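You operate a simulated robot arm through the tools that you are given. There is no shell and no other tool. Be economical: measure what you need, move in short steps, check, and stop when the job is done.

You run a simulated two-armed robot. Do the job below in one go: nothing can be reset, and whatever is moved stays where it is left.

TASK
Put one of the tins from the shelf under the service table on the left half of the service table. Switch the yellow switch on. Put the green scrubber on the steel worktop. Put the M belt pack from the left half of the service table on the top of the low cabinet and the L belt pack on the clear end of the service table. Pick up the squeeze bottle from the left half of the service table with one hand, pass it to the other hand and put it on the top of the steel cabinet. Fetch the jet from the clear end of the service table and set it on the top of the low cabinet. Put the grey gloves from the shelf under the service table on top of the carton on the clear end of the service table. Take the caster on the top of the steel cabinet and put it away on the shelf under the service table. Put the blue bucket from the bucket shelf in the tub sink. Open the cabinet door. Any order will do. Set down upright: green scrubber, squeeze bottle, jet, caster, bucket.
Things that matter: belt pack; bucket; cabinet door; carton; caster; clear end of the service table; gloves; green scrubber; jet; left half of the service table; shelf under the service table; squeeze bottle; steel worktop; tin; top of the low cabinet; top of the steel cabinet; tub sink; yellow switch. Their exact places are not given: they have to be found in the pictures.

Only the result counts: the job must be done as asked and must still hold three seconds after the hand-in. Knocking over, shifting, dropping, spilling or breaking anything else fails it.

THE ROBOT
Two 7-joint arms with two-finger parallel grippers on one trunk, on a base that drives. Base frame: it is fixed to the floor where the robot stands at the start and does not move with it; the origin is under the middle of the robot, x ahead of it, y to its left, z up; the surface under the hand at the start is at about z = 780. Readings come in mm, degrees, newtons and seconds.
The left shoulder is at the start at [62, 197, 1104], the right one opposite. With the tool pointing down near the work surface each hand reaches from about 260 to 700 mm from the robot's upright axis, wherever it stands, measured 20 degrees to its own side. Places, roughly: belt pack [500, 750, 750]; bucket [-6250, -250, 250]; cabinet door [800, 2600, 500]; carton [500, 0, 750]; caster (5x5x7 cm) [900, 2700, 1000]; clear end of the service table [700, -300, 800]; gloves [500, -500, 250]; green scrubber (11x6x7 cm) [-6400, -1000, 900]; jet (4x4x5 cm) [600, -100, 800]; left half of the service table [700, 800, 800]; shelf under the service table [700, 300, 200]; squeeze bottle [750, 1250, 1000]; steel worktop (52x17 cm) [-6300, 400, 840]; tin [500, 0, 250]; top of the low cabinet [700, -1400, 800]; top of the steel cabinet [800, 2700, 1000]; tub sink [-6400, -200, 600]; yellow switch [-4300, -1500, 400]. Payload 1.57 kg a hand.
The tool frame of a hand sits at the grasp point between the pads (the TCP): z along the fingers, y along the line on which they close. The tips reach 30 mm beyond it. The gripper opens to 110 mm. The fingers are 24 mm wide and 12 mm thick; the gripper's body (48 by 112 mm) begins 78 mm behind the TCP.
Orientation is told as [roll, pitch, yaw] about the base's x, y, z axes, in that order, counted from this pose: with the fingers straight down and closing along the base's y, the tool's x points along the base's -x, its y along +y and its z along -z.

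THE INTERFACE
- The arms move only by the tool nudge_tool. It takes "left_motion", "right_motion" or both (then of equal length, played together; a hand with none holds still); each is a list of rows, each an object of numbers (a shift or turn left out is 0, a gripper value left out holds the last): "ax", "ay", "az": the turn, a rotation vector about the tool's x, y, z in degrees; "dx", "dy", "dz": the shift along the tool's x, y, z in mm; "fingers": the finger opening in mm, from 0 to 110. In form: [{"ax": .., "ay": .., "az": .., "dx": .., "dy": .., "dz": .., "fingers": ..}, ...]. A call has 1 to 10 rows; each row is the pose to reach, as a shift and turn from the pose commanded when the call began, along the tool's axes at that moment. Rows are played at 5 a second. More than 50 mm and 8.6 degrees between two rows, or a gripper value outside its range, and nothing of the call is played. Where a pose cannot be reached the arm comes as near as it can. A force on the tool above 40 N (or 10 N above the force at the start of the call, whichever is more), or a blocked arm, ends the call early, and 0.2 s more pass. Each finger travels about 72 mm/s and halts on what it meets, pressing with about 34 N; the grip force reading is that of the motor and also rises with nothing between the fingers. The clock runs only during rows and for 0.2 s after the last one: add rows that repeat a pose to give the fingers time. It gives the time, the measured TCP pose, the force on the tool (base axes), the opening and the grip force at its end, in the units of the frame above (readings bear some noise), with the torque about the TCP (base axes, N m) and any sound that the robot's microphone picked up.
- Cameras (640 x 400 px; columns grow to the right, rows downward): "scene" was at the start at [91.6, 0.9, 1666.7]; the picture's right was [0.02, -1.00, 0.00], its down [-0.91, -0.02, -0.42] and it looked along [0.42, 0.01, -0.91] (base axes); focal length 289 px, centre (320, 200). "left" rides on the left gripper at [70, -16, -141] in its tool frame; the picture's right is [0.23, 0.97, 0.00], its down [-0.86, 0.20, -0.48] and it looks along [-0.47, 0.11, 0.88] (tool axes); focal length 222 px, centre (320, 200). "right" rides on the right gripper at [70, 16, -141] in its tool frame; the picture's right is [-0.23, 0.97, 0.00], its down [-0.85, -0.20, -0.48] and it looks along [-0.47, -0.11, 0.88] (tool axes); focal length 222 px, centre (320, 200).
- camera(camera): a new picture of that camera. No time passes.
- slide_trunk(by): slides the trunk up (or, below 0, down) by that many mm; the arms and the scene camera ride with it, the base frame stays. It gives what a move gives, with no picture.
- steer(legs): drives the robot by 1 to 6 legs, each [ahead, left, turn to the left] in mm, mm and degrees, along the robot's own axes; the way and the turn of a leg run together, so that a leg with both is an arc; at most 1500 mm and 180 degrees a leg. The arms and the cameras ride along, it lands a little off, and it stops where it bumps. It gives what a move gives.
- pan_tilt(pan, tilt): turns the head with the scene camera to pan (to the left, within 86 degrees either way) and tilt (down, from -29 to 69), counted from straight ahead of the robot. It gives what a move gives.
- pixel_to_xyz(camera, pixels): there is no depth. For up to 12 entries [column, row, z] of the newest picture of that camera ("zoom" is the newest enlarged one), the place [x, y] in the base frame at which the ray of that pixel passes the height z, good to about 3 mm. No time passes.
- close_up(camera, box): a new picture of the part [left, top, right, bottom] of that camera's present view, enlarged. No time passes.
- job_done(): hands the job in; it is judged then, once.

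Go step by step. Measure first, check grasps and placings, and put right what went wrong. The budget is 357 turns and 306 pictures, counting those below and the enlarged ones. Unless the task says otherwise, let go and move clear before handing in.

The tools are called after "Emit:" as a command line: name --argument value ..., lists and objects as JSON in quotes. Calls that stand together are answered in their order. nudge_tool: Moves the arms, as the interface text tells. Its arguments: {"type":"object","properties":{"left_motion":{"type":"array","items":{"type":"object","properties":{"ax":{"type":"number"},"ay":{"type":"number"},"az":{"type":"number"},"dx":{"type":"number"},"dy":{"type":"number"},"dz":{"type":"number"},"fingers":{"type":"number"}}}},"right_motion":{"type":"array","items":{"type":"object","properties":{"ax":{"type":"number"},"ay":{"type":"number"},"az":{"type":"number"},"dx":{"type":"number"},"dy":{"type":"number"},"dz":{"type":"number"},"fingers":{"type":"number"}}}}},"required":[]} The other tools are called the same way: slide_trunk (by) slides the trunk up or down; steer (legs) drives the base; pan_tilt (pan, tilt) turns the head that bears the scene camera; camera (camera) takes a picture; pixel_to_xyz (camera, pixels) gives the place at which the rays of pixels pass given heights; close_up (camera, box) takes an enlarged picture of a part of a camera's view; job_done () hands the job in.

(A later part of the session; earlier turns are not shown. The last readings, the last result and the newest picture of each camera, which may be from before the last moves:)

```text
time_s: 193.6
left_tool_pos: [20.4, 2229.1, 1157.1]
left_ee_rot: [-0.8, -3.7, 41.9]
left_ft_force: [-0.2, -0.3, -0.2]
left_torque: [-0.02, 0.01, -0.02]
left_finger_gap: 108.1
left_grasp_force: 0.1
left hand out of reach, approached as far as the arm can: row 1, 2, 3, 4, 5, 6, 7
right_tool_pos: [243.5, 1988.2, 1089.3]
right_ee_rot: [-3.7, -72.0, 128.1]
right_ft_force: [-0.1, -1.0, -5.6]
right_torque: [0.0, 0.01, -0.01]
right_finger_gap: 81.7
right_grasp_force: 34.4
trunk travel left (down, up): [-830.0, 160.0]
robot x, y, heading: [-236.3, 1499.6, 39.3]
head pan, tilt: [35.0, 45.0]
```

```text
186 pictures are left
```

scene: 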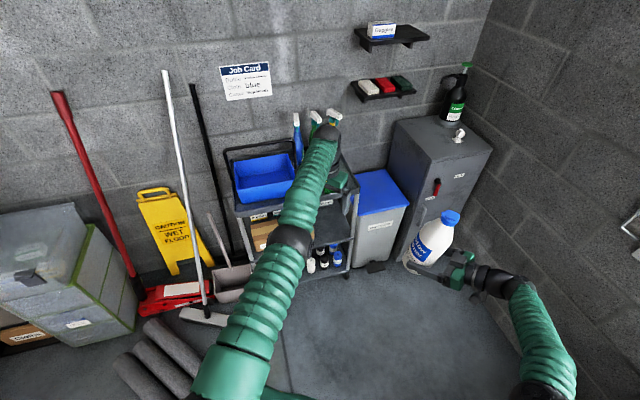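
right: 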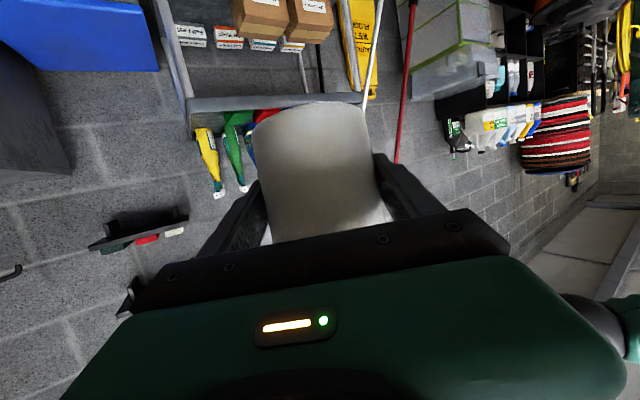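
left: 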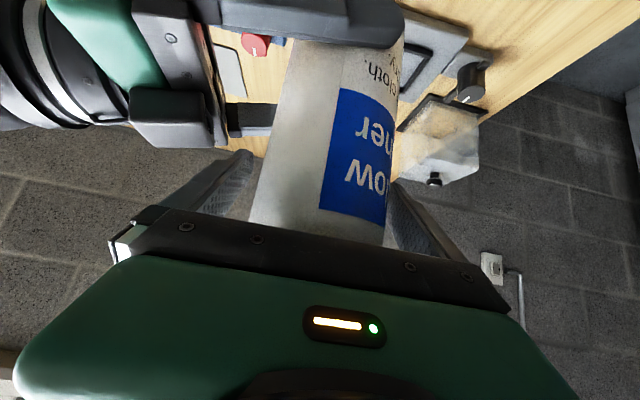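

Try the down-and-back chord instead (elbow-up bending).

Emit:
nudge_tool --left_motion '[{"dx": 5, "dz": 30}, {"dx": 15, "dz": 60}, {"dx": 30, "dz": 90}, {"dx": 50, "dz": 120}, {"dx": 75, "dz": 150}, {"dx": 105, "dz": 180}, {"dx": 140, "dz": 200}, {"dx": 175, "dz": 210}]'

Emit:
camera --camera "scene"

```text
time_s: 195.4
left_tool_pos: [-51.0, 2236.1, 895.0]
left_ee_rot: [-1.0, -3.8, 41.9]
left_ft_force: [0.0, 0.4, -0.4]
left_torque: [-0.04, -0.02, -0.01]
left_finger_gap: 108.1
left_grasp_force: 0.1
left hand out of reach, approached as far as the arm can: row 2, 3, 4, 5, 6, 7, 8
right_tool_pos: [242.8, 1988.7, 1088.4]
right_ee_rot: [-3.8, -71.9, 128.2]
right_ft_force: [0.2, 0.1, -4.9]
right_torque: [-0.01, -0.03, 0.02]
right_finger_gap: 81.4
right_grasp_force: 33.6
trunk travel left (down, up): [-830.0, 160.0]
robot x, y, heading: [-241.0, 1495.2, 39.4]
head pan, tilt: [35.0, 45.0]
```

```text
185 pictures are left
```

scene: 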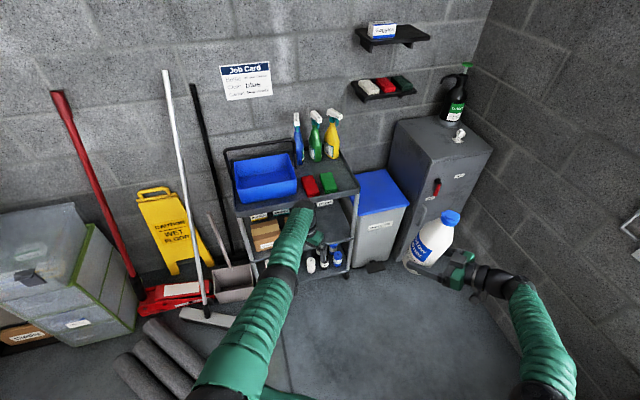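

Wrist distance is now shorter; continue retracting back and to the right.

Emit:
nudge_tool --left_motion '[{"dx": 25, "dy": -10}, {"dx": 50, "dy": -20}, {"dx": 75, "dy": -30}, {"dx": 100, "dy": -40}, {"dx": 125, "dy": -50}, {"dx": 150, "dy": -60}]'

Emit:
camera --camera "scene"

```text
time_s: 196.8
left_tool_pos: [-72.0, 2219.6, 835.1]
left_ee_rot: [-0.9, -3.7, 41.9]
left_ft_force: [0.4, -0.2, -0.1]
left_torque: [-0.02, -0.02, -0.01]
left_finger_gap: 108.5
left_grasp_force: 0.0
left hand out of reach, approached as far as the arm can: row 1, 2, 3, 4, 5, 6
right_tool_pos: [244.0, 1989.8, 1089.3]
right_ee_rot: [-3.7, -71.9, 128.1]
right_ft_force: [1.0, -0.2, -4.9]
right_torque: [0.0, 0.0, 0.0]
right_finger_gap: 81.7
right_grasp_force: 34.3
trunk travel left (down, up): [-830.0, 160.0]
robot x, y, heading: [-239.6, 1496.2, 39.2]
head pan, tilt: [35.0, 45.0]
```

```text
184 pictures are left
```

scene: 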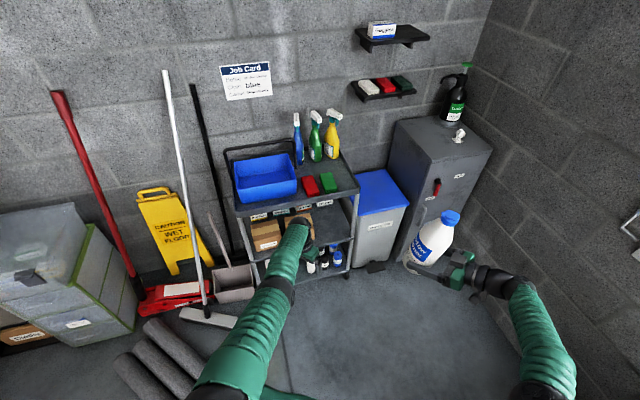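

Test a left tangential + inward chord.

Emit:
nudge_tool --left_motion '[{"dx": 30, "dy": 30, "dz": -5}, {"dx": 60, "dy": 60, "dz": -10}, {"dx": 90, "dy": 90, "dz": -15}, {"dx": 120, "dy": 120, "dz": -20}, {"dx": 150, "dy": 150, "dz": -25}, {"dx": 180, "dy": 180, "dz": -30}]'

Emit:
camera --camera "scene"

```text
time_s: 198.2
left_tool_pos: [-326.7, 2266.4, 834.8]
left_ee_rot: [-1.1, -3.9, 41.8]
left_ft_force: [-0.3, 0.4, 0.2]
left_torque: [0.02, -0.01, 0.01]
left_finger_gap: 108.2
left_grasp_force: 0.0
left hand out of reach, approached as far as the arm can: row 1, 2, 3, 4, 5, 6
right_tool_pos: [241.9, 1988.3, 1089.7]
right_ee_rot: [-4.0, -71.8, 128.3]
right_ft_force: [-0.3, -0.4, -4.7]
right_torque: [0.02, -0.02, 0.02]
right_finger_gap: 82.0
right_grasp_force: 33.8
trunk travel left (down, up): [-830.0, 160.0]
robot x, y, heading: [-237.3, 1498.4, 39.2]
head pan, tilt: [35.0, 45.0]
```

```text
183 pictures are left
```

scene: 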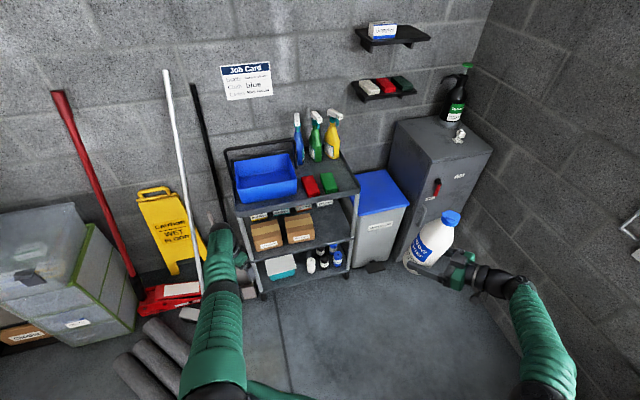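

Now straight up (inside the sphere from here).

Emit:
nudge_tool --left_motion '[{"dz": -40, "dx": 5, "dy": -5}, {"dz": -80, "dx": 10, "dy": -10}, {"dz": -120, "dx": 20, "dy": -20}, {"dz": -160, "dx": 30, "dy": -30}, {"dz": -200, "dx": 40, "dy": -45}, {"dz": -240, "dx": 50, "dy": -60}, {"dz": -270, "dx": 65, "dy": -80}, {"dz": -290, "dx": 90, "dy": -100}]'

Emit:
camera --camera "scene"

```text
time_s: 200.0
left_tool_pos: [-351.8, 2320.6, 1101.4]
left_ee_rot: [-0.9, -3.8, 41.9]
left_ft_force: [-0.6, 0.6, -0.6]
left_torque: [0.02, 0.02, -0.01]
left_finger_gap: 107.9
left_grasp_force: 0.0
left hand out of reach, approached as far as the arm can: row 1, 2, 3, 4, 5, 6, 7, 8
right_tool_pos: [244.1, 1989.5, 1088.3]
right_ee_rot: [-3.7, -71.9, 128.1]
right_ft_force: [0.7, 0.0, -6.1]
right_torque: [-0.02, -0.01, -0.05]
right_finger_gap: 81.6
right_grasp_force: 33.9
trunk travel left (down, up): [-830.0, 160.0]
robot x, y, heading: [-239.1, 1496.8, 39.0]
head pan, tilt: [35.0, 45.0]
```

```text
182 pictures are left
```

scene: 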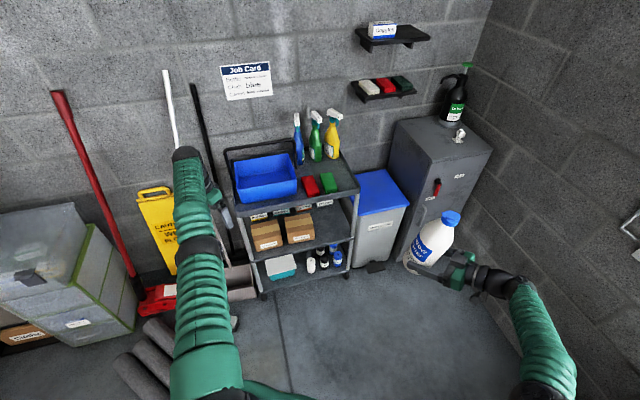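

Try again a mostly-down move that stays inside the reach sphere, with slowly growing retraction.

Emit:
nudge_tool --left_motion '[{"dz": 15, "dx": 1}, {"dz": 30, "dx": 3}, {"dz": 45, "dx": 6}, {"dz": 60, "dx": 10}, {"dz": 75, "dx": 15}, {"dz": 90, "dx": 21}, {"dz": 105, "dx": 28}, {"dz": 120, "dx": 36}, {"dz": 135, "dx": 45}, {"dz": 150, "dx": 60}]'

```text
time_s: 202.2
left_tool_pos: [-392.8, 2297.3, 943.1]
left_ee_rot: [-1.0, -3.9, 41.9]
left_ft_force: [-0.2, 0.2, -0.3]
left_torque: [0.02, -0.01, -0.02]
left_finger_gap: 108.2
left_grasp_force: 0.1
left hand out of reach, approached as far as the arm can: row 8, 9, 10
right_tool_pos: [242.4, 1988.4, 1089.0]
right_ee_rot: [-3.6, -71.8, 128.2]
right_ft_force: [0.1, 0.6, -5.9]
right_torque: [-0.01, -0.04, -0.03]
right_finger_gap: 81.7
right_grasp_force: 34.3
trunk travel left (down, up): [-830.0, 160.0]
robot x, y, heading: [-236.4, 1498.1, 39.4]
head pan, tilt: [35.0, 45.0]
```

The elbow bends a bit only, then hits some wrist limit in this yaw. Test with the hand yawed by −85°.

Emit:
nudge_tool --left_motion '[{"az": 8.5}, {"az": 17}, {"az": 25.5}, {"az": 34}, {"az": 42.5}, {"az": 51}, {"az": 59.5}, {"az": 68}, {"az": 76.5}, {"az": 85}]'

Emit:
nudge_tool --left_motion '[{"dz": -25, "dx": 0, "dy": 10}, {"dz": -50, "dy": 20}, {"dz": -75, "dy": 30}, {"dz": -100, "dy": 45}, {"dz": -120, "dy": 60, "dx": -20}, {"dz": -140, "dy": 75, "dx": -40}, {"dz": -150, "dy": 90, "dx": -60}, {"dz": -150, "dy": 120, "dx": -80}]'

```text
time_s: 204.4
left_tool_pos: [-390.1, 2297.0, 945.0]
left_ee_rot: [3.7, -1.3, -43.4]
left_ft_force: [0.9, -0.7, -0.5]
left_torque: [0.03, 0.02, -0.02]
left_finger_gap: 108.0
left_grasp_force: 0.1
right_tool_pos: [241.9, 1988.6, 1089.4]
right_ee_rot: [-3.7, -71.9, 128.2]
right_ft_force: [-0.5, -0.1, -5.3]
right_torque: [0.02, -0.01, -0.01]
right_finger_gap: 81.8
right_grasp_force: 34.2
trunk travel left (down, up): [-830.0, 160.0]
robot x, y, heading: [-237.5, 1500.9, 39.2]
head pan, tilt: [35.0, 45.0]
```

```text
time_s: 206.2
left_tool_pos: [-258.3, 2323.1, 1106.3]
left_ee_rot: [3.6, -1.1, -43.2]
left_ft_force: [-0.4, 0.5, 0.6]
left_torque: [-0.04, 0.01, 0.03]
left_finger_gap: 107.8
left_grasp_force: 0.1
left hand out of reach, approached as far as the arm can: row 4, 6, 7
right_tool_pos: [245.0, 1989.3, 1086.8]
right_ee_rot: [-3.4, -72.0, 127.9]
right_ft_force: [0.1, 0.0, -5.5]
right_torque: [0.05, -0.01, -0.02]
right_finger_gap: 81.7
right_grasp_force: 33.7
trunk travel left (down, up): [-830.0, 160.0]
robot x, y, heading: [-239.3, 1493.6, 39.3]
head pan, tilt: [35.0, 45.0]
```

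Emit:
nudge_tool --left_motion '[{"dz": 20, "dx": -2, "dy": -3}, {"dz": 40, "dx": -6, "dy": -8}, {"dz": 60, "dx": -12, "dy": -16}, {"dz": 80, "dx": -20, "dy": -26}, {"dz": 95, "dx": -30, "dy": -40}, {"dz": 105, "dx": -45, "dy": -58}, {"dz": 110, "dx": -60, "dy": -78}, {"dz": 110, "dx": -80, "dy": -102}]'

Emit:
camera --camera "scene"

```text
time_s: 208.0
left_tool_pos: [-256.6, 2311.3, 981.7]
left_ee_rot: [3.7, -1.2, -43.2]
left_ft_force: [-0.3, 0.0, 0.2]
left_torque: [0.0, 0.02, 0.0]
left_finger_gap: 107.9
left_grasp_force: 0.0
left hand out of reach, approached as far as the arm can: row 2, 3, 4, 5, 6, 7, 8
right_tool_pos: [243.4, 1989.1, 1087.5]
right_ee_rot: [-3.6, -71.8, 128.1]
right_ft_force: [0.1, 0.0, -5.5]
right_torque: [0.01, 0.02, 0.01]
right_finger_gap: 81.7
right_grasp_force: 34.2
trunk travel left (down, up): [-830.0, 160.0]
robot x, y, heading: [-237.1, 1497.6, 39.2]
head pan, tilt: [35.0, 45.0]
```

```text
181 pictures are left
```

scene: 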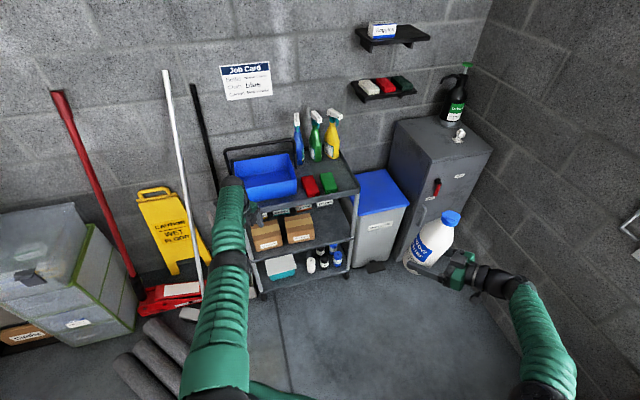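

Test a rightward arc slightly inside the sphere.

Emit:
nudge_tool --left_motion '[{"dx": -15.3, "dy": 9.7}, {"dx": -30.8, "dy": 19}, {"dx": -46.7, "dy": 27.9}, {"dx": -62.9, "dy": 36.4}, {"dx": -79.5, "dy": 44.4}, {"dx": -96.2, "dy": 52.2}, {"dx": -113.5, "dy": 59.4}, {"dx": -130.7, "dy": 66.5}, {"dx": -148.6, "dy": 72.8}, {"dx": -166.5, "dy": 79.2}]'

```text
time_s: 210.2
left_tool_pos: [-75.8, 2269.7, 983.9]
left_ee_rot: [3.6, -1.2, -43.3]
left_ft_force: [0.3, -0.2, 0.0]
left_torque: [0.01, 0.03, 0.01]
left_finger_gap: 107.9
left_grasp_force: 0.1
left hand out of reach, approached as far as the arm can: row 5, 6, 7, 8, 9, 10
right_tool_pos: [243.5, 1988.9, 1087.4]
right_ee_rot: [-3.6, -72.1, 128.0]
right_ft_force: [-0.1, 0.4, -4.7]
right_torque: [0.01, 0.01, 0.01]
right_finger_gap: 82.0
right_grasp_force: 34.6
trunk travel left (down, up): [-830.0, 160.0]
robot x, y, heading: [-237.9, 1497.9, 39.3]
head pan, tilt: [35.0, 45.0]
```

Hypothesis: wrist-angle limit blocks bending with a vertical hand. Point the hand inward (pitch −85° at this yaw), then retract.

Emit:
nudge_tool --left_motion '[{"ay": -8, "ax": -3}, {"ay": -16, "ax": -6}, {"ay": -24, "ax": -9}, {"ay": -32, "ax": -12}, {"ay": -40, "ax": -15}, {"ay": -48, "ax": -18}, {"ay": -56, "ax": -21}, {"ay": -64, "ax": -24}, {"ay": -72, "ax": -27}, {"ay": -80, "ax": -30}]'

Emit:
camera --camera "scene"

```text
time_s: 212.4
left_tool_pos: [-77.4, 2163.3, 1051.8]
left_ee_rot: [78.3, -66.0, -102.0]
left_ft_force: [0.2, 0.7, -0.3]
left_torque: [0.01, 0.01, 0.0]
left_finger_gap: 107.7
left_grasp_force: 0.1
left hand out of reach, approached as far as the arm can: row 2, 3, 4, 5, 6, 7, 8, 9, 10
right_tool_pos: [243.7, 1989.9, 1088.2]
right_ee_rot: [-3.7, -71.8, 128.1]
right_ft_force: [-0.8, 0.2, -5.2]
right_torque: [0.0, 0.01, 0.0]
right_finger_gap: 81.7
right_grasp_force: 34.1
trunk travel left (down, up): [-830.0, 160.0]
robot x, y, heading: [-237.1, 1497.8, 39.6]
head pan, tilt: [35.0, 45.0]
```

```text
180 pictures are left
```

scene: 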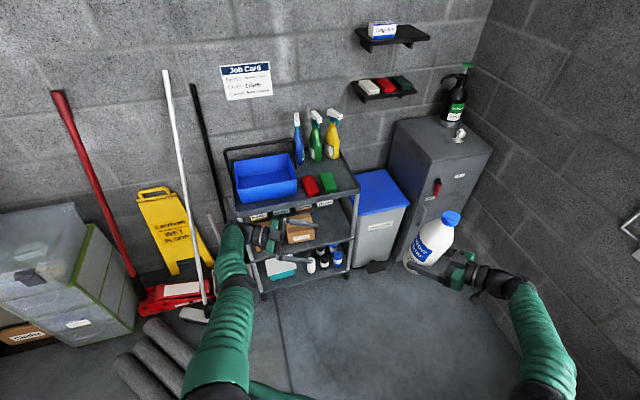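

Wrist distance is now only ~563 mm, i.e. the elbow bends. Retract in this orientation.

Emit:
nudge_tool --left_motion '[{"dx": -23, "dy": -34}, {"dx": -46, "dy": -68}, {"dx": -69, "dy": -102}, {"dx": -92, "dy": -136}]'

Emit:
camera --camera "scene"

```text
time_s: 213.4
left_tool_pos: [-117.4, 2143.7, 1028.0]
left_ee_rot: [85.1, -66.1, -108.0]
left_ft_force: [-0.4, 0.2, 0.4]
left_torque: [0.0, 0.03, 0.01]
left_finger_gap: 108.0
left_grasp_force: 0.1
left hand out of reach, approached as far as the arm can: row 1, 2, 3, 4
right_tool_pos: [243.2, 1988.2, 1088.9]
right_ee_rot: [-3.7, -71.9, 128.2]
right_ft_force: [0.8, -0.6, -5.5]
right_torque: [0.01, -0.04, 0.02]
right_finger_gap: 81.9
right_grasp_force: 33.6
trunk travel left (down, up): [-830.0, 160.0]
robot x, y, heading: [-236.9, 1498.8, 39.2]
head pan, tilt: [35.0, 45.0]
```

```text
179 pictures are left
```

scene: 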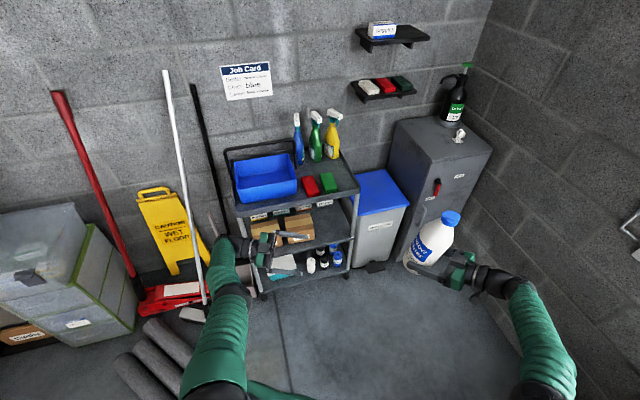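

Point the fingers outward along the forearm, then try to retract.

Emit:
nudge_tool --left_motion '[{"ax": -7.3, "ay": 3.2}, {"ax": -14.6, "ay": 6.4}, {"ax": -21.9, "ay": 9.6}, {"ax": -29.2, "ay": 12.8}, {"ax": -36.5, "ay": 16}, {"ax": -43.8, "ay": 19.2}, {"ax": -51.1, "ay": 22.4}, {"ax": -58.4, "ay": 25.6}, {"ax": -65.7, "ay": 28.8}]'

Emit:
camera --camera "scene"

```text
time_s: 215.4
left_tool_pos: [-181.0, 2189.8, 1002.4]
left_ee_rot: [76.6, -51.8, -30.8]
left_ft_force: [-0.9, 0.4, -0.7]
left_torque: [0.01, -0.01, -0.06]
left_finger_gap: 108.0
left_grasp_force: 0.0
left hand out of reach, approached as far as the arm can: row 1, 2, 3, 4, 8, 9
right_tool_pos: [236.5, 1994.1, 1088.3]
right_ee_rot: [-3.8, -71.5, 128.5]
right_ft_force: [-0.7, 0.8, -6.0]
right_torque: [-0.03, -0.05, 0.01]
right_finger_gap: 81.7
right_grasp_force: 33.6
trunk travel left (down, up): [-830.0, 160.0]
robot x, y, heading: [-234.9, 1503.1, 39.1]
head pan, tilt: [35.0, 45.0]
stopped in row 9 (left hand): the arm was blocked; the commanded pose is now the measured one
```

```text
178 pictures are left
```

scene: 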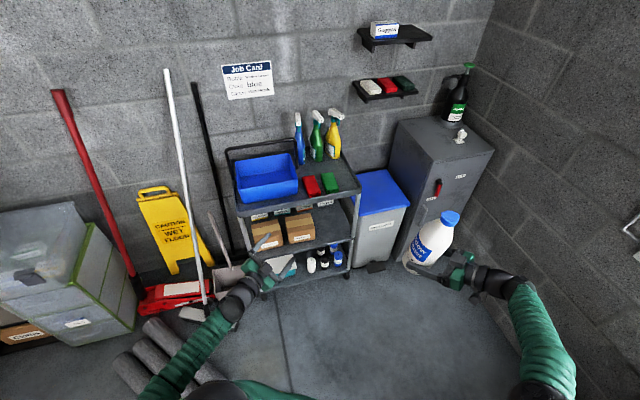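

The arm reconfigured with the elbow bent to the left. Now rotate fingers downward in stages.

Emit:
nudge_tool --left_motion '[{"ax": 5, "ay": 6.5}, {"ax": 10, "ay": 13}, {"ax": 15, "ay": 19.5}, {"ax": 20, "ay": 26}, {"ax": 25, "ay": 32.5}]'

Emit:
camera --camera "scene"

```text
time_s: 216.6
left_tool_pos: [-170.9, 2180.8, 1006.3]
left_ee_rot: [27.9, -31.3, 3.2]
left_ft_force: [0.3, -0.4, 0.4]
left_torque: [-0.03, 0.01, 0.03]
left_finger_gap: 108.2
left_grasp_force: 0.0
right_tool_pos: [248.1, 1986.6, 1088.6]
right_ee_rot: [-3.7, -72.3, 128.1]
right_ft_force: [0.6, 0.2, -6.0]
right_torque: [-0.01, 0.0, 0.01]
right_finger_gap: 81.7
right_grasp_force: 33.9
trunk travel left (down, up): [-830.0, 160.0]
robot x, y, heading: [-237.3, 1499.6, 39.3]
head pan, tilt: [35.0, 45.0]
```

```text
177 pictures are left
```

scene: 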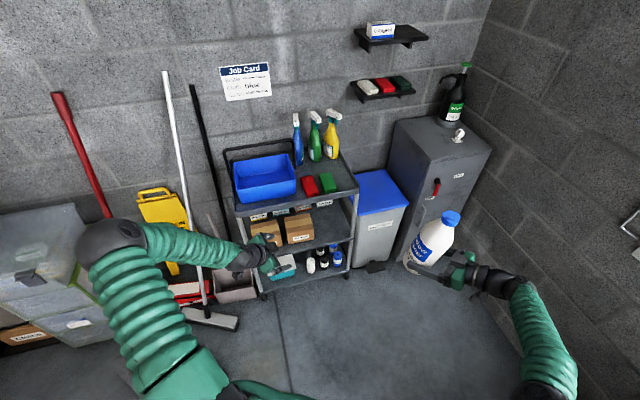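

Natural elbow-out posture restored. Finish rotating to vertical and then yaw.

Emit:
nudge_tool --left_motion '[{"ax": 5, "ay": 6.5}, {"ax": 10, "ay": 13}, {"ax": 15, "ay": 19.5}, {"ax": 20, "ay": 26}, {"ax": 25, "ay": 32.5}]'

Emit:
nudge_tool --left_motion '[{"dx": 30, "dz": -20}, {"dx": 60, "dz": -40}, {"dx": 60, "dz": -80}]'

```text
time_s: 217.8
left_tool_pos: [-177.7, 2186.9, 1002.8]
left_ee_rot: [-0.5, 0.1, 11.1]
left_ft_force: [-0.6, 0.0, 0.1]
left_torque: [-0.01, 0.03, -0.02]
left_finger_gap: 108.0
left_grasp_force: 0.1
right_tool_pos: [241.9, 1992.5, 1088.2]
right_ee_rot: [-3.6, -71.8, 128.3]
right_ft_force: [0.3, 1.3, -6.2]
right_torque: [0.01, 0.01, 0.03]
right_finger_gap: 81.7
right_grasp_force: 33.7
trunk travel left (down, up): [-830.0, 160.0]
robot x, y, heading: [-239.3, 1500.4, 39.5]
head pan, tilt: [35.0, 45.0]
```

```text
time_s: 218.6
left_tool_pos: [-236.6, 2175.2, 1086.2]
left_ee_rot: [-0.2, -0.1, 11.1]
left_ft_force: [-0.5, 0.1, 0.4]
left_torque: [-0.01, 0.02, 0.0]
left_finger_gap: 107.9
left_grasp_force: 0.1
right_tool_pos: [243.1, 1988.2, 1089.5]
right_ee_rot: [-3.8, -71.9, 128.4]
right_ft_force: [-0.6, -0.7, -5.9]
right_torque: [0.0, 0.03, 0.01]
right_finger_gap: 81.8
right_grasp_force: 33.9
trunk travel left (down, up): [-830.0, 160.0]
robot x, y, heading: [-238.5, 1499.2, 39.3]
head pan, tilt: [35.0, 45.0]
```

Emit:
nudge_tool --left_motion '[{"dx": -13, "dy": -36, "az": -6}, {"dx": -26, "dy": -72, "az": -12}, {"dx": -39, "dy": -108, "az": -18}, {"dx": -52, "dy": -144, "az": -24}, {"dx": -64, "dy": -181, "az": -28}]'

Emit:
pan_tilt --pan 10 --tilt 40

Emit:
camera --camera "scene"

Emit:
close_up --camera "scene" --box '[270, 100, 430, 300]'

```text
time_s: 219.8
left_tool_pos: [-137.9, 2007.5, 1085.2]
left_ee_rot: [-0.2, 0.0, 39.2]
left_ft_force: [-0.1, 1.1, -0.3]
left_torque: [0.0, 0.02, -0.02]
left_finger_gap: 107.9
left_grasp_force: 0.0
right_tool_pos: [242.9, 1988.7, 1090.2]
right_ee_rot: [-4.0, -72.0, 128.5]
right_ft_force: [0.2, -0.3, -5.4]
right_torque: [0.06, -0.04, -0.02]
right_finger_gap: 81.8
right_grasp_force: 33.9
trunk travel left (down, up): [-830.0, 160.0]
robot x, y, heading: [-238.8, 1496.1, 39.3]
head pan, tilt: [35.0, 45.0]
```

```text
time_s: 220.7
left_tool_pos: [-139.7, 2008.5, 1084.3]
left_ee_rot: [-0.1, 0.0, 39.1]
left_ft_force: [-0.3, 0.4, -0.8]
left_torque: [0.0, 0.01, 0.01]
left_finger_gap: 107.9
left_grasp_force: 0.0
right_tool_pos: [242.5, 1989.0, 1088.7]
right_ee_rot: [-4.0, -72.0, 128.5]
right_ft_force: [-0.2, 0.3, -6.1]
right_torque: [0.02, -0.04, -0.01]
right_finger_gap: 81.7
right_grasp_force: 33.7
trunk travel left (down, up): [-830.0, 160.0]
robot x, y, heading: [-236.2, 1499.6, 39.1]
head pan, tilt: [10.0, 40.0]
```

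```text
176 pictures are left
```

scene: 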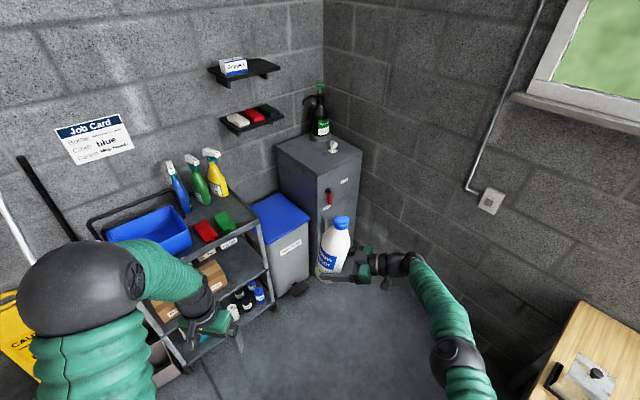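

```text
2.00 times, centred on (350, 200) of scene
```

zoom: 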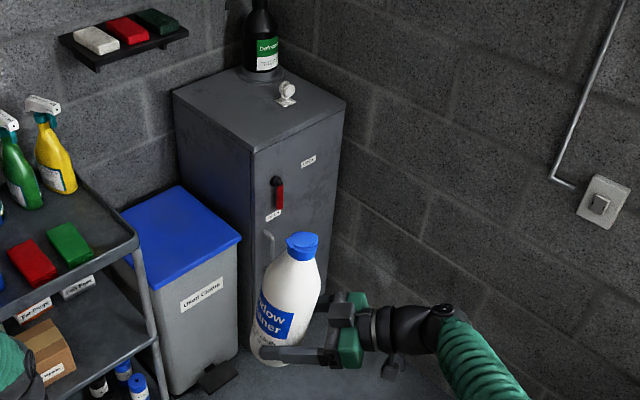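

Left arm is well tucked. The bottle leans ~11° toward the palm; pitch the right hand +11° to bring it upright.

Emit:
nudge_tool --right_motion '[{"ay": 5.5}, {"ay": 11}, {"ay": 11}]'

Emit:
close_up --camera "scene" --box '[270, 180, 430, 300]'

```text
time_s: 221.5
left_tool_pos: [-138.4, 2010.2, 1084.7]
left_ee_rot: [-0.2, 0.0, 39.1]
left_ft_force: [-0.1, -0.9, 0.3]
left_torque: [0.03, 0.01, 0.01]
left_finger_gap: 107.9
left_grasp_force: 0.0
right_tool_pos: [242.8, 1988.6, 1089.1]
right_ee_rot: [-2.6, -61.0, 126.9]
right_ft_force: [-0.1, -0.7, -5.8]
right_torque: [-0.07, -0.03, 0.01]
right_finger_gap: 81.9
right_grasp_force: 33.8
trunk travel left (down, up): [-830.0, 160.0]
robot x, y, heading: [-240.2, 1496.8, 39.5]
head pan, tilt: [10.0, 40.0]
```

```text
3.33 times, centred on (350, 240) of scene
```

zoom: 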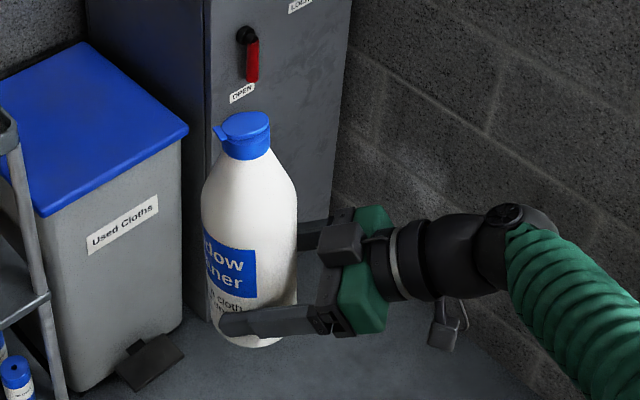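

Emit:
nudge_tool --right_motion '[{"ay": -2}, {"ay": -2}]'

Emit:
steer --legs '[[500, 107, 0]]'

Emit:
camera --camera "scene"

```text
time_s: 222.1
left_tool_pos: [-139.6, 2010.3, 1084.5]
left_ee_rot: [-0.2, 0.0, 39.1]
left_ft_force: [0.1, -0.7, -0.5]
left_torque: [-0.03, 0.03, -0.02]
left_finger_gap: 108.2
left_grasp_force: 0.0
right_tool_pos: [242.2, 1988.0, 1089.4]
right_ee_rot: [-2.7, -63.1, 127.1]
right_ft_force: [0.0, 0.3, -5.6]
right_torque: [0.0, -0.04, 0.01]
right_finger_gap: 81.9
right_grasp_force: 34.0
trunk travel left (down, up): [-830.0, 160.0]
robot x, y, heading: [-241.3, 1499.7, 39.5]
head pan, tilt: [10.0, 40.0]
```

```text
time_s: 225.1
left_tool_pos: [172.2, 2405.9, 1085.9]
left_ee_rot: [-0.2, -0.1, 39.4]
left_ft_force: [-0.1, -0.5, 0.1]
left_torque: [0.01, -0.03, 0.02]
left_finger_gap: 108.2
left_grasp_force: 0.1
right_tool_pos: [554.4, 2387.1, 1089.7]
right_ee_rot: [-2.9, -63.1, 127.6]
right_ft_force: [0.9, -0.5, -4.7]
right_torque: [-0.05, -0.02, -0.01]
right_finger_gap: 81.6
right_grasp_force: 33.9
trunk travel left (down, up): [-830.0, 160.0]
robot x, y, heading: [75.8, 1895.4, 39.3]
head pan, tilt: [10.0, 40.0]
```

```text
173 pictures are left
```

scene: 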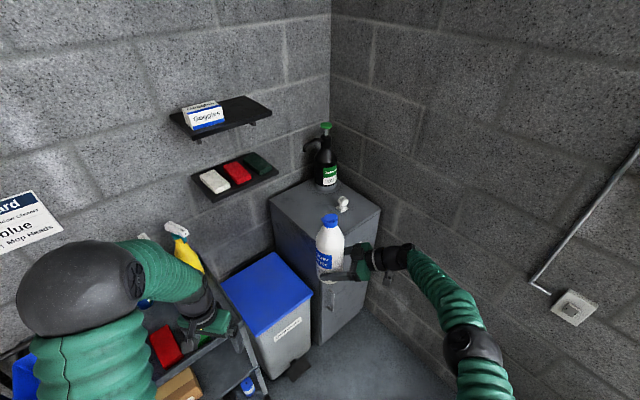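

Emit:
nudge_tool --left_motion '[{"dy": -30, "dz": -20}, {"dy": -60, "dz": -40}, {"dy": -90, "dz": -60}]'

Emit:
close_up --camera "scene" --box '[260, 110, 400, 330]'

```text
time_s: 225.9
left_tool_pos: [229.0, 2334.1, 1147.0]
left_ee_rot: [-0.1, 0.0, 39.5]
left_ft_force: [0.6, 0.7, -0.5]
left_torque: [0.01, -0.02, -0.02]
left_finger_gap: 107.9
left_grasp_force: 0.1
right_tool_pos: [555.1, 2385.2, 1091.1]
right_ee_rot: [-3.0, -63.1, 127.7]
right_ft_force: [0.4, -0.5, -5.6]
right_torque: [-0.07, -0.04, -0.01]
right_finger_gap: 81.7
right_grasp_force: 34.2
trunk travel left (down, up): [-830.0, 160.0]
robot x, y, heading: [78.1, 1899.8, 39.8]
head pan, tilt: [10.0, 40.0]
```

```text
1.82 times, centred on (330, 220) of scene
```

zoom: 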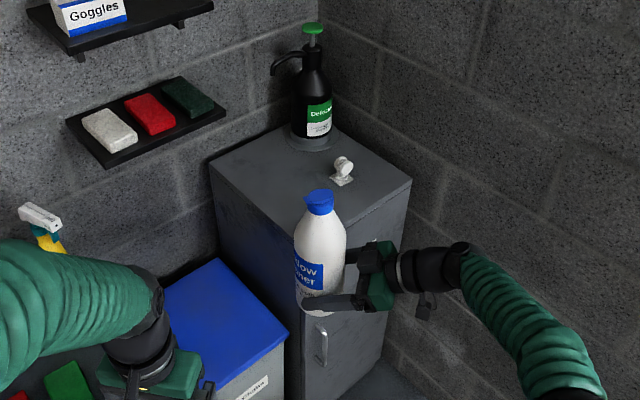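

Emit:
pixel_to_xyz --camera "zoom" --pixels '[[210, 163, 965], [411, 181, 965], [342, 182, 965], [312, 147, 965], [411, 181, 985], [210, 163, 985], [342, 182, 985], [342, 165, 1035]]'

```text
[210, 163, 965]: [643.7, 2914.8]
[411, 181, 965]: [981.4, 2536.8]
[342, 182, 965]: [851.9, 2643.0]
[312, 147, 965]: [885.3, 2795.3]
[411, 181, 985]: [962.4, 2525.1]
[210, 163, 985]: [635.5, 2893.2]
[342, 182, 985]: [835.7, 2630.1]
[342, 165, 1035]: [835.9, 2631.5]
```

Cabinet top ≈ z 967, x 650–985, y 2540–2920; caster at (850,2642). Target bottle spot (720,2620). Drive ahead 276, left 76.

Emit:
steer --legs '[[276, 76, 0]]'

Emit:
pan_tilt --pan 5 --tilt 48

Emit:
camera --camera "scene"

Emit:
camera --camera "right"

```text
time_s: 227.9
left_tool_pos: [390.3, 2568.2, 1149.0]
left_ee_rot: [-0.1, -0.3, 39.7]
left_ft_force: [0.3, -0.4, -0.7]
left_torque: [0.01, 0.01, 0.0]
left_finger_gap: 108.1
left_grasp_force: 0.0
right_tool_pos: [715.9, 2619.5, 1092.7]
right_ee_rot: [-3.2, -63.1, 128.2]
right_ft_force: [1.5, 0.4, -4.9]
right_torque: [0.0, -0.06, 0.0]
right_finger_gap: 81.9
right_grasp_force: 34.0
trunk travel left (down, up): [-830.0, 160.0]
robot x, y, heading: [240.3, 2126.0, 39.8]
head pan, tilt: [10.0, 40.0]
```

```text
time_s: 228.6
left_tool_pos: [387.3, 2568.6, 1147.0]
left_ee_rot: [-0.2, -0.3, 39.7]
left_ft_force: [-0.1, -0.3, 0.4]
left_torque: [0.03, 0.0, -0.02]
left_finger_gap: 107.8
left_grasp_force: 0.0
right_tool_pos: [714.9, 2621.7, 1091.6]
right_ee_rot: [-3.3, -63.1, 128.1]
right_ft_force: [-0.6, 0.0, -5.1]
right_torque: [-0.02, 0.01, -0.01]
right_finger_gap: 81.6
right_grasp_force: 33.8
trunk travel left (down, up): [-830.0, 160.0]
robot x, y, heading: [237.4, 2127.3, 39.7]
head pan, tilt: [5.0, 48.0]
```

```text
171 pictures are left
```

scene: 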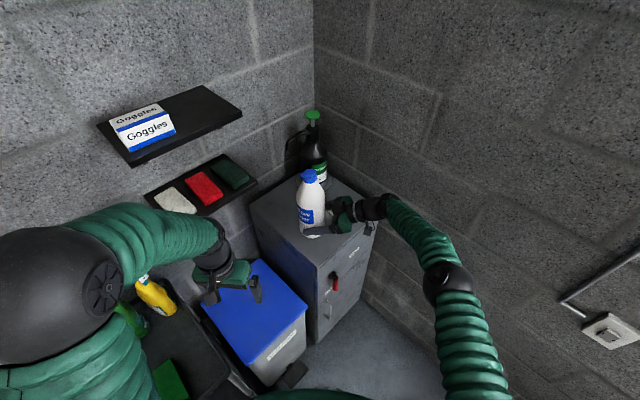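

```text
170 pictures are left
```

right: 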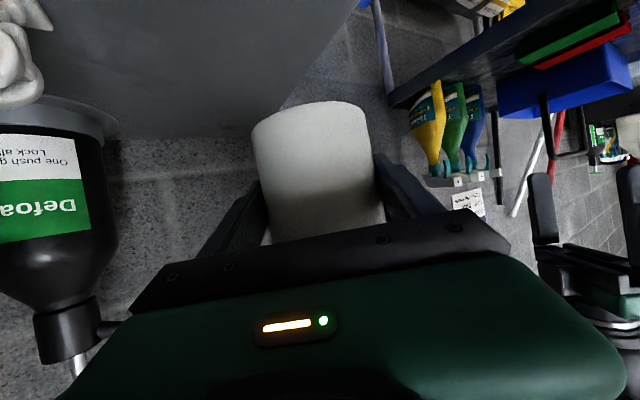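

Bottle is above the target. Lower the trunk 65 mm first.

Emit:
slide_trunk --by -65

Emit:
close_up --camera "scene" --box '[240, 100, 400, 300]'

```text
time_s: 229.6
left_tool_pos: [388.2, 2568.3, 1081.2]
left_ee_rot: [-0.2, -0.3, 39.6]
left_ft_force: [-0.3, -0.9, 1.1]
left_torque: [-0.02, -0.02, 0.01]
left_finger_gap: 108.2
left_grasp_force: 0.0
right_tool_pos: [714.5, 2623.0, 1026.9]
right_ee_rot: [-3.2, -63.0, 128.1]
right_ft_force: [-0.5, 0.1, -6.0]
right_torque: [-0.02, -0.06, 0.0]
right_finger_gap: 81.7
right_grasp_force: 34.3
trunk travel left (down, up): [-765.0, 225.0]
robot x, y, heading: [241.4, 2130.1, 39.9]
head pan, tilt: [5.0, 48.0]
```

```text
2.00 times, centred on (320, 200) of scene
```

zoom: 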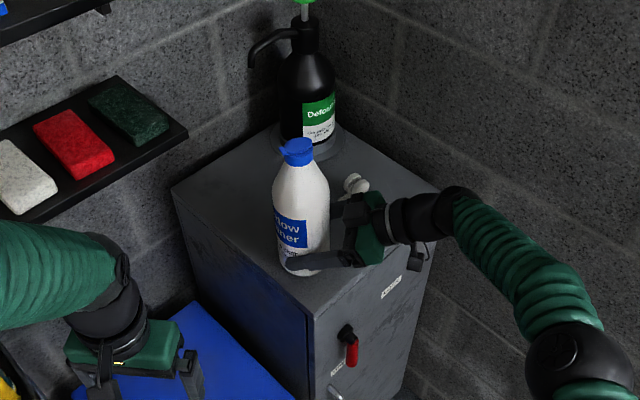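

Emit:
nudge_tool --right_motion '[{"dx": 3.6, "dz": 1.8}, {"dx": 7.1, "dz": 3.6}, {"dx": 8.9, "dz": 4.5}, {"dx": 10.7, "dz": 5.4}]'

```text
time_s: 230.6
left_tool_pos: [387.8, 2570.6, 1081.1]
left_ee_rot: [-0.1, -0.1, 39.6]
left_ft_force: [0.0, 0.1, 0.5]
left_torque: [-0.02, -0.01, 0.02]
left_finger_gap: 108.0
left_grasp_force: 0.2
right_tool_pos: [715.4, 2622.9, 1015.1]
right_ee_rot: [-3.0, -63.1, 128.1]
right_ft_force: [-0.2, 0.2, -5.9]
right_torque: [-0.02, -0.03, 0.02]
right_finger_gap: 81.6
right_grasp_force: 34.8
trunk travel left (down, up): [-765.0, 225.0]
robot x, y, heading: [238.5, 2131.9, 40.0]
head pan, tilt: [5.0, 48.0]
```

Emit:
nudge_tool --right_motion '[{"dx": 1.8, "dz": 0.9}, {"dx": 3.6, "dz": 1.8}, {"dx": 5.3, "dz": 2.7}, {"dx": 7.1, "dz": 3.6}, {"dx": 8.9, "dz": 4.5}]'

Emit:
close_up --camera "scene" --box '[260, 140, 360, 260]'

```text
time_s: 231.8
left_tool_pos: [387.9, 2570.0, 1081.4]
left_ee_rot: [-0.2, -0.2, 39.6]
left_ft_force: [0.2, 0.1, 0.4]
left_torque: [0.0, 0.05, -0.01]
left_finger_gap: 108.1
left_grasp_force: 0.0
right_tool_pos: [714.6, 2623.4, 1004.4]
right_ee_rot: [-3.1, -62.9, 128.0]
right_ft_force: [0.1, -0.4, -5.2]
right_torque: [-0.06, -0.02, -0.04]
right_finger_gap: 81.5
right_grasp_force: 34.3
trunk travel left (down, up): [-765.0, 225.0]
robot x, y, heading: [239.5, 2128.9, 39.7]
head pan, tilt: [5.0, 48.0]
```

```text
3.33 times, centred on (310, 200) of scene
```

zoom: 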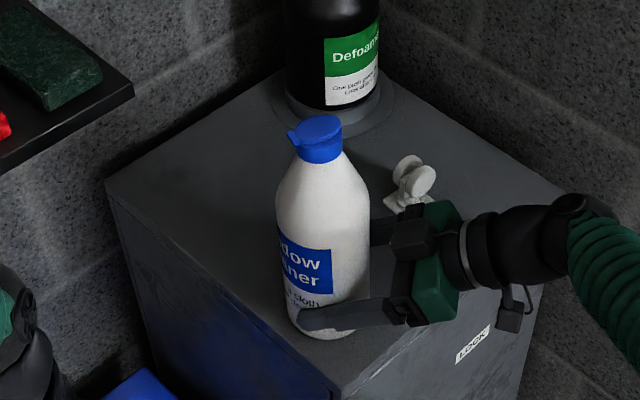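

Emit:
nudge_tool --right_motion '[{"dx": 1.8, "dz": 0.9}, {"dx": 3.6, "dz": 1.8}, {"dx": 5.3, "dz": 2.7}, {"dx": 7.1, "dz": 3.6}, {"dx": 8.9, "dz": 4.5}]'

Emit:
close_up --camera "scene" --box '[260, 140, 360, 260]'

```text
time_s: 233.0
left_tool_pos: [387.5, 2568.2, 1081.6]
left_ee_rot: [-0.2, -0.3, 39.5]
left_ft_force: [-0.1, 0.6, -1.0]
left_torque: [0.0, 0.0, -0.01]
left_finger_gap: 107.9
left_grasp_force: 0.1
right_tool_pos: [713.0, 2621.2, 991.9]
right_ee_rot: [-2.8, -62.9, 128.0]
right_ft_force: [-2.0, -4.7, 13.4]
right_torque: [-0.71, 0.45, 0.02]
right_finger_gap: 82.4
right_grasp_force: 23.9
trunk travel left (down, up): [-765.0, 225.0]
robot x, y, heading: [241.3, 2128.0, 39.6]
head pan, tilt: [5.0, 48.0]
```

```text
3.33 times, centred on (310, 200) of scene
```

zoom: 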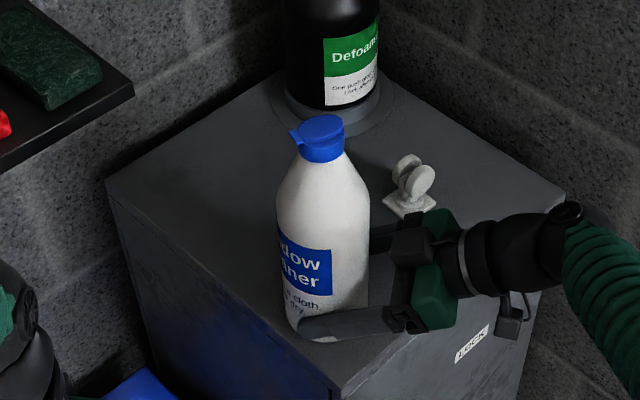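

Contact made. Open gradually.

Emit:
nudge_tool --right_motion '[{"dx": -1.8, "dz": -0.9}, {"dx": -1.8, "dz": -0.9, "fingers": 86}, {"dx": -1.8, "dz": -0.9, "fingers": 92}, {"dx": -1.8, "dz": -0.9, "fingers": 100}, {"dx": -1.8, "dz": -0.9, "fingers": 107}, {"dx": -1.8, "dz": -0.9, "fingers": 107}]'

Emit:
close_up --camera "scene" --box '[260, 140, 360, 260]'

Emit:
camera --camera "right"

```text
time_s: 234.4
left_tool_pos: [387.7, 2568.7, 1082.2]
left_ee_rot: [-0.3, -0.4, 39.6]
left_ft_force: [-0.4, 0.2, -0.1]
left_torque: [-0.02, -0.01, 0.01]
left_finger_gap: 108.0
left_grasp_force: 0.1
right_tool_pos: [715.6, 2623.0, 998.3]
right_ee_rot: [-3.3, -63.1, 128.0]
right_ft_force: [-0.7, -0.1, -0.9]
right_torque: [0.01, 0.03, -0.01]
right_finger_gap: 106.8
right_grasp_force: 0.0
trunk travel left (down, up): [-765.0, 225.0]
robot x, y, heading: [237.6, 2132.3, 39.7]
head pan, tilt: [5.0, 48.0]
```

```text
3.33 times, centred on (310, 200) of scene
```

zoom: 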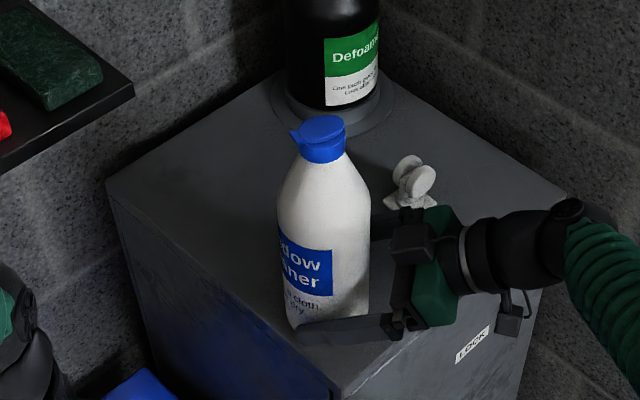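

```text
165 pictures are left
```

right: 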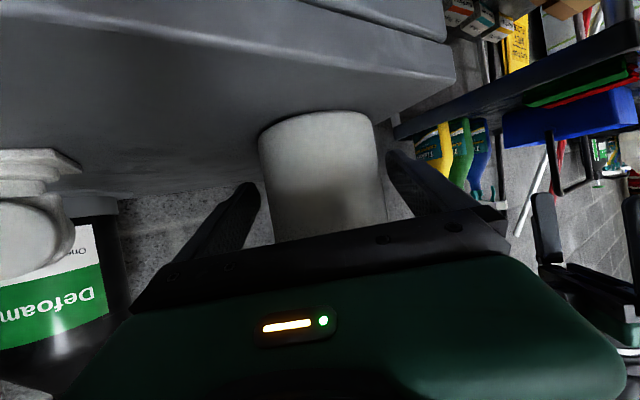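

Bottle stands upright. Back the hand off by strafing the robot right 150 (along the finger axis).

Emit:
steer --legs '[[0, -150, 0]]'

Emit:
pan_tilt --pan 15 --tilt 45

Emit:
camera --camera "scene"

```text
time_s: 235.8
left_tool_pos: [474.9, 2463.9, 1077.6]
left_ee_rot: [-0.9, -0.4, 39.7]
left_ft_force: [0.2, -0.2, 0.1]
left_torque: [-0.04, -0.05, 0.02]
left_finger_gap: 108.1
left_grasp_force: 0.0
right_tool_pos: [802.7, 2518.7, 995.2]
right_ee_rot: [-3.4, -62.1, 128.3]
right_ft_force: [-0.8, 0.4, 0.7]
right_torque: [-0.03, -0.03, -0.03]
right_finger_gap: 107.0
right_grasp_force: 0.1
trunk travel left (down, up): [-765.0, 225.0]
robot x, y, heading: [335.6, 2014.2, 39.8]
head pan, tilt: [5.0, 48.0]
```

```text
time_s: 236.5
left_tool_pos: [475.1, 2461.9, 1080.6]
left_ee_rot: [-0.7, -0.4, 39.7]
left_ft_force: [-0.7, 0.2, 1.2]
left_torque: [-0.07, -0.04, -0.04]
left_finger_gap: 107.9
left_grasp_force: 0.1
right_tool_pos: [804.1, 2518.3, 996.6]
right_ee_rot: [-3.6, -62.5, 128.7]
right_ft_force: [0.1, 0.1, -0.7]
right_torque: [-0.01, 0.0, 0.03]
right_finger_gap: 107.1
right_grasp_force: 0.1
trunk travel left (down, up): [-765.0, 225.0]
robot x, y, heading: [332.9, 2017.5, 39.9]
head pan, tilt: [15.0, 45.0]
```

```text
164 pictures are left
```

scene: 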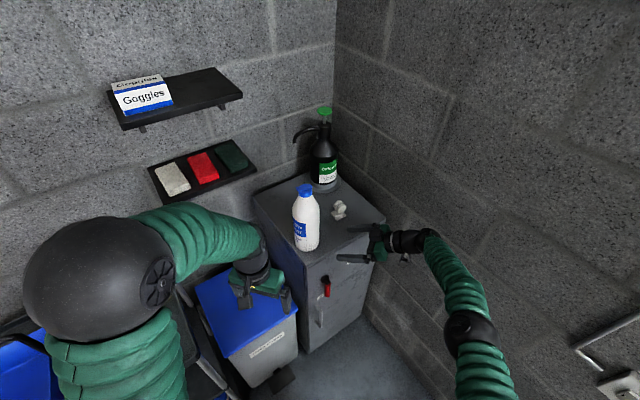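

Bottle placed. Check the elbow/wall clearance and precise caster position.

Emit:
pixel_to_xyz --camera "scene" --pixels '[[470, 330, 1050], [470, 330, 950], [339, 216, 967], [340, 205, 1037], [480, 400, 0], [400, 345, 0]]'

Emit:
close_up --camera "scene" --box '[280, 160, 420, 280]'

Emit:
camera --camera "right"

```text
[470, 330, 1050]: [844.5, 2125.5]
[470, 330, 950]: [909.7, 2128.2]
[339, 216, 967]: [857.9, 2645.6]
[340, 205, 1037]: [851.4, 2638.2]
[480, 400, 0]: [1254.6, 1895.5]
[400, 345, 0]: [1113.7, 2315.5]
```

```text
3.33 times, centred on (350, 220) of scene
```

zoom: 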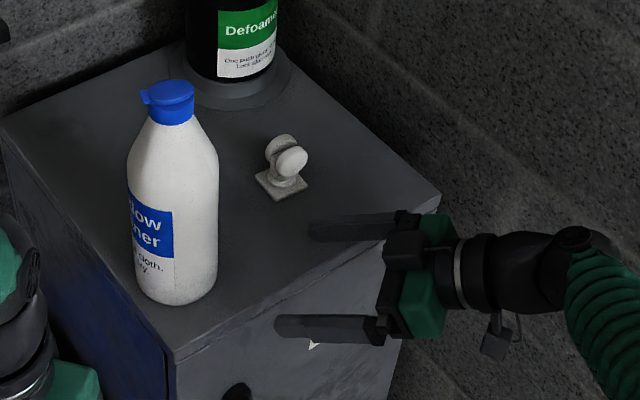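

```text
162 pictures are left
```

right: 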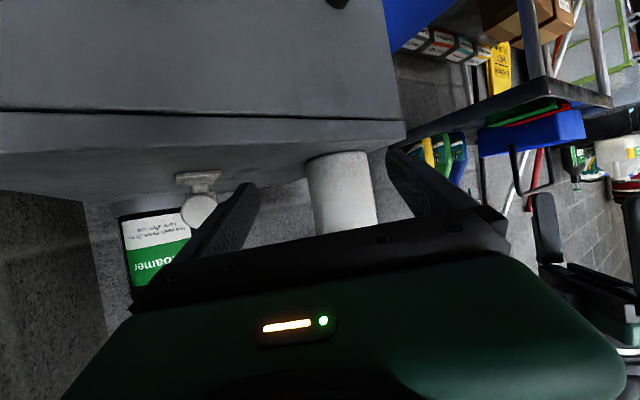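

Caster is at (853,2643) with wheel axis along y. I'll use the left (vertical) hand for it; first back off and restore the right hand to neutral.

Emit:
steer --legs '[[-220, 0, 0]]'

Emit:
nudge_tool --right_motion '[{"dy": 20, "ay": 7.5}, {"dy": 40, "ay": 15}, {"dy": 60, "ay": 22.5}, {"dy": 80, "ay": 30}, {"dy": 100, "ay": 37.5}, {"dy": 120, "ay": 45}, {"dy": 135, "ay": 52.5}, {"dy": 150, "ay": 60}]'

Emit:
camera --camera "scene"

```text
time_s: 238.2
left_tool_pos: [314.5, 2316.4, 1080.1]
left_ee_rot: [-0.3, -0.2, 39.6]
left_ft_force: [-0.6, 0.0, 0.3]
left_torque: [-0.02, -0.01, -0.01]
left_finger_gap: 107.7
left_grasp_force: 0.1
right_tool_pos: [641.9, 2370.1, 995.8]
right_ee_rot: [-3.2, -62.9, 128.1]
right_ft_force: [0.4, 0.0, 0.3]
right_torque: [0.0, 0.0, 0.0]
right_finger_gap: 107.0
right_grasp_force: 0.0
trunk travel left (down, up): [-765.0, 225.0]
robot x, y, heading: [168.1, 1876.7, 39.9]
head pan, tilt: [15.0, 45.0]
```

```text
time_s: 240.0
left_tool_pos: [311.6, 2309.7, 1083.4]
left_ee_rot: [0.0, -0.5, 39.7]
left_ft_force: [-0.4, -0.6, -0.4]
left_torque: [0.0, 0.0, 0.02]
left_finger_gap: 108.2
left_grasp_force: 0.1
right_tool_pos: [518.2, 2279.2, 994.8]
right_ee_rot: [-1.9, -3.0, 125.3]
right_ft_force: [0.0, 0.7, -0.7]
right_torque: [-0.02, 0.0, -0.05]
right_finger_gap: 107.0
right_grasp_force: 0.0
trunk travel left (down, up): [-765.0, 225.0]
robot x, y, heading: [165.7, 1878.1, 39.7]
head pan, tilt: [15.0, 45.0]
```

```text
161 pictures are left
```

scene: 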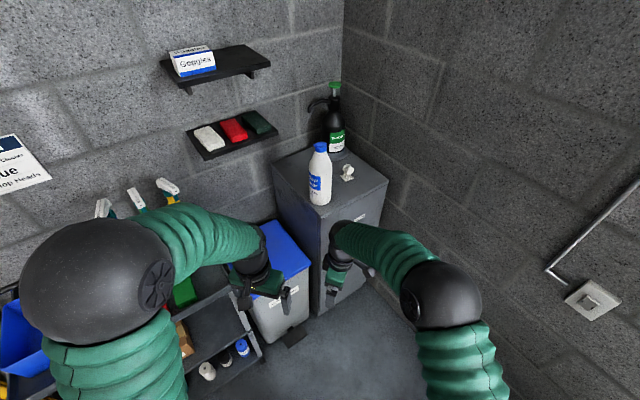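

Emit:
nudge_tool --right_motion '[{"az": 8.5, "dx": 20}, {"az": 17, "dx": 40}, {"az": 25.5, "dx": 60}, {"az": 34, "dx": 80}, {"az": 42.5, "dx": 100}, {"az": 51, "dx": 120, "dz": -20}, {"az": 59.5, "dx": 140, "dz": -40}, {"az": 68, "dx": 160, "dy": 20, "dz": -60}, {"az": 76.5, "dx": 180, "dy": 40, "dz": -80}, {"az": 85, "dx": 200, "dy": 60, "dz": -100}]' --left_motion '[{"az": 5}, {"az": 10}, {"az": 15}, {"az": 20}, {"az": 25}, {"az": 30}, {"az": 35}, {"az": 40}, {"az": 40}, {"az": 40, "fingers": 80}]'

Emit:
camera --camera "scene"

```text
time_s: 242.2
left_tool_pos: [312.1, 2307.1, 1086.2]
left_ee_rot: [0.4, -0.4, -0.4]
left_ft_force: [-0.2, 0.0, 0.3]
left_torque: [-0.02, -0.01, 0.01]
left_finger_gap: 80.0
left_grasp_force: 0.1
right_tool_pos: [585.9, 2071.7, 1082.6]
right_ee_rot: [3.1, -2.1, 40.1]
right_ft_force: [0.1, 0.2, 0.9]
right_torque: [0.0, -0.01, 0.0]
right_finger_gap: 106.8
right_grasp_force: 0.0
trunk travel left (down, up): [-765.0, 225.0]
robot x, y, heading: [163.2, 1874.8, 39.8]
head pan, tilt: [15.0, 45.0]
```

```text
160 pictures are left
```

scene: 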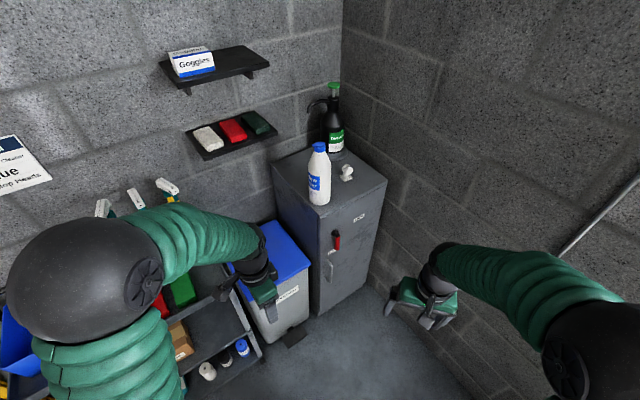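

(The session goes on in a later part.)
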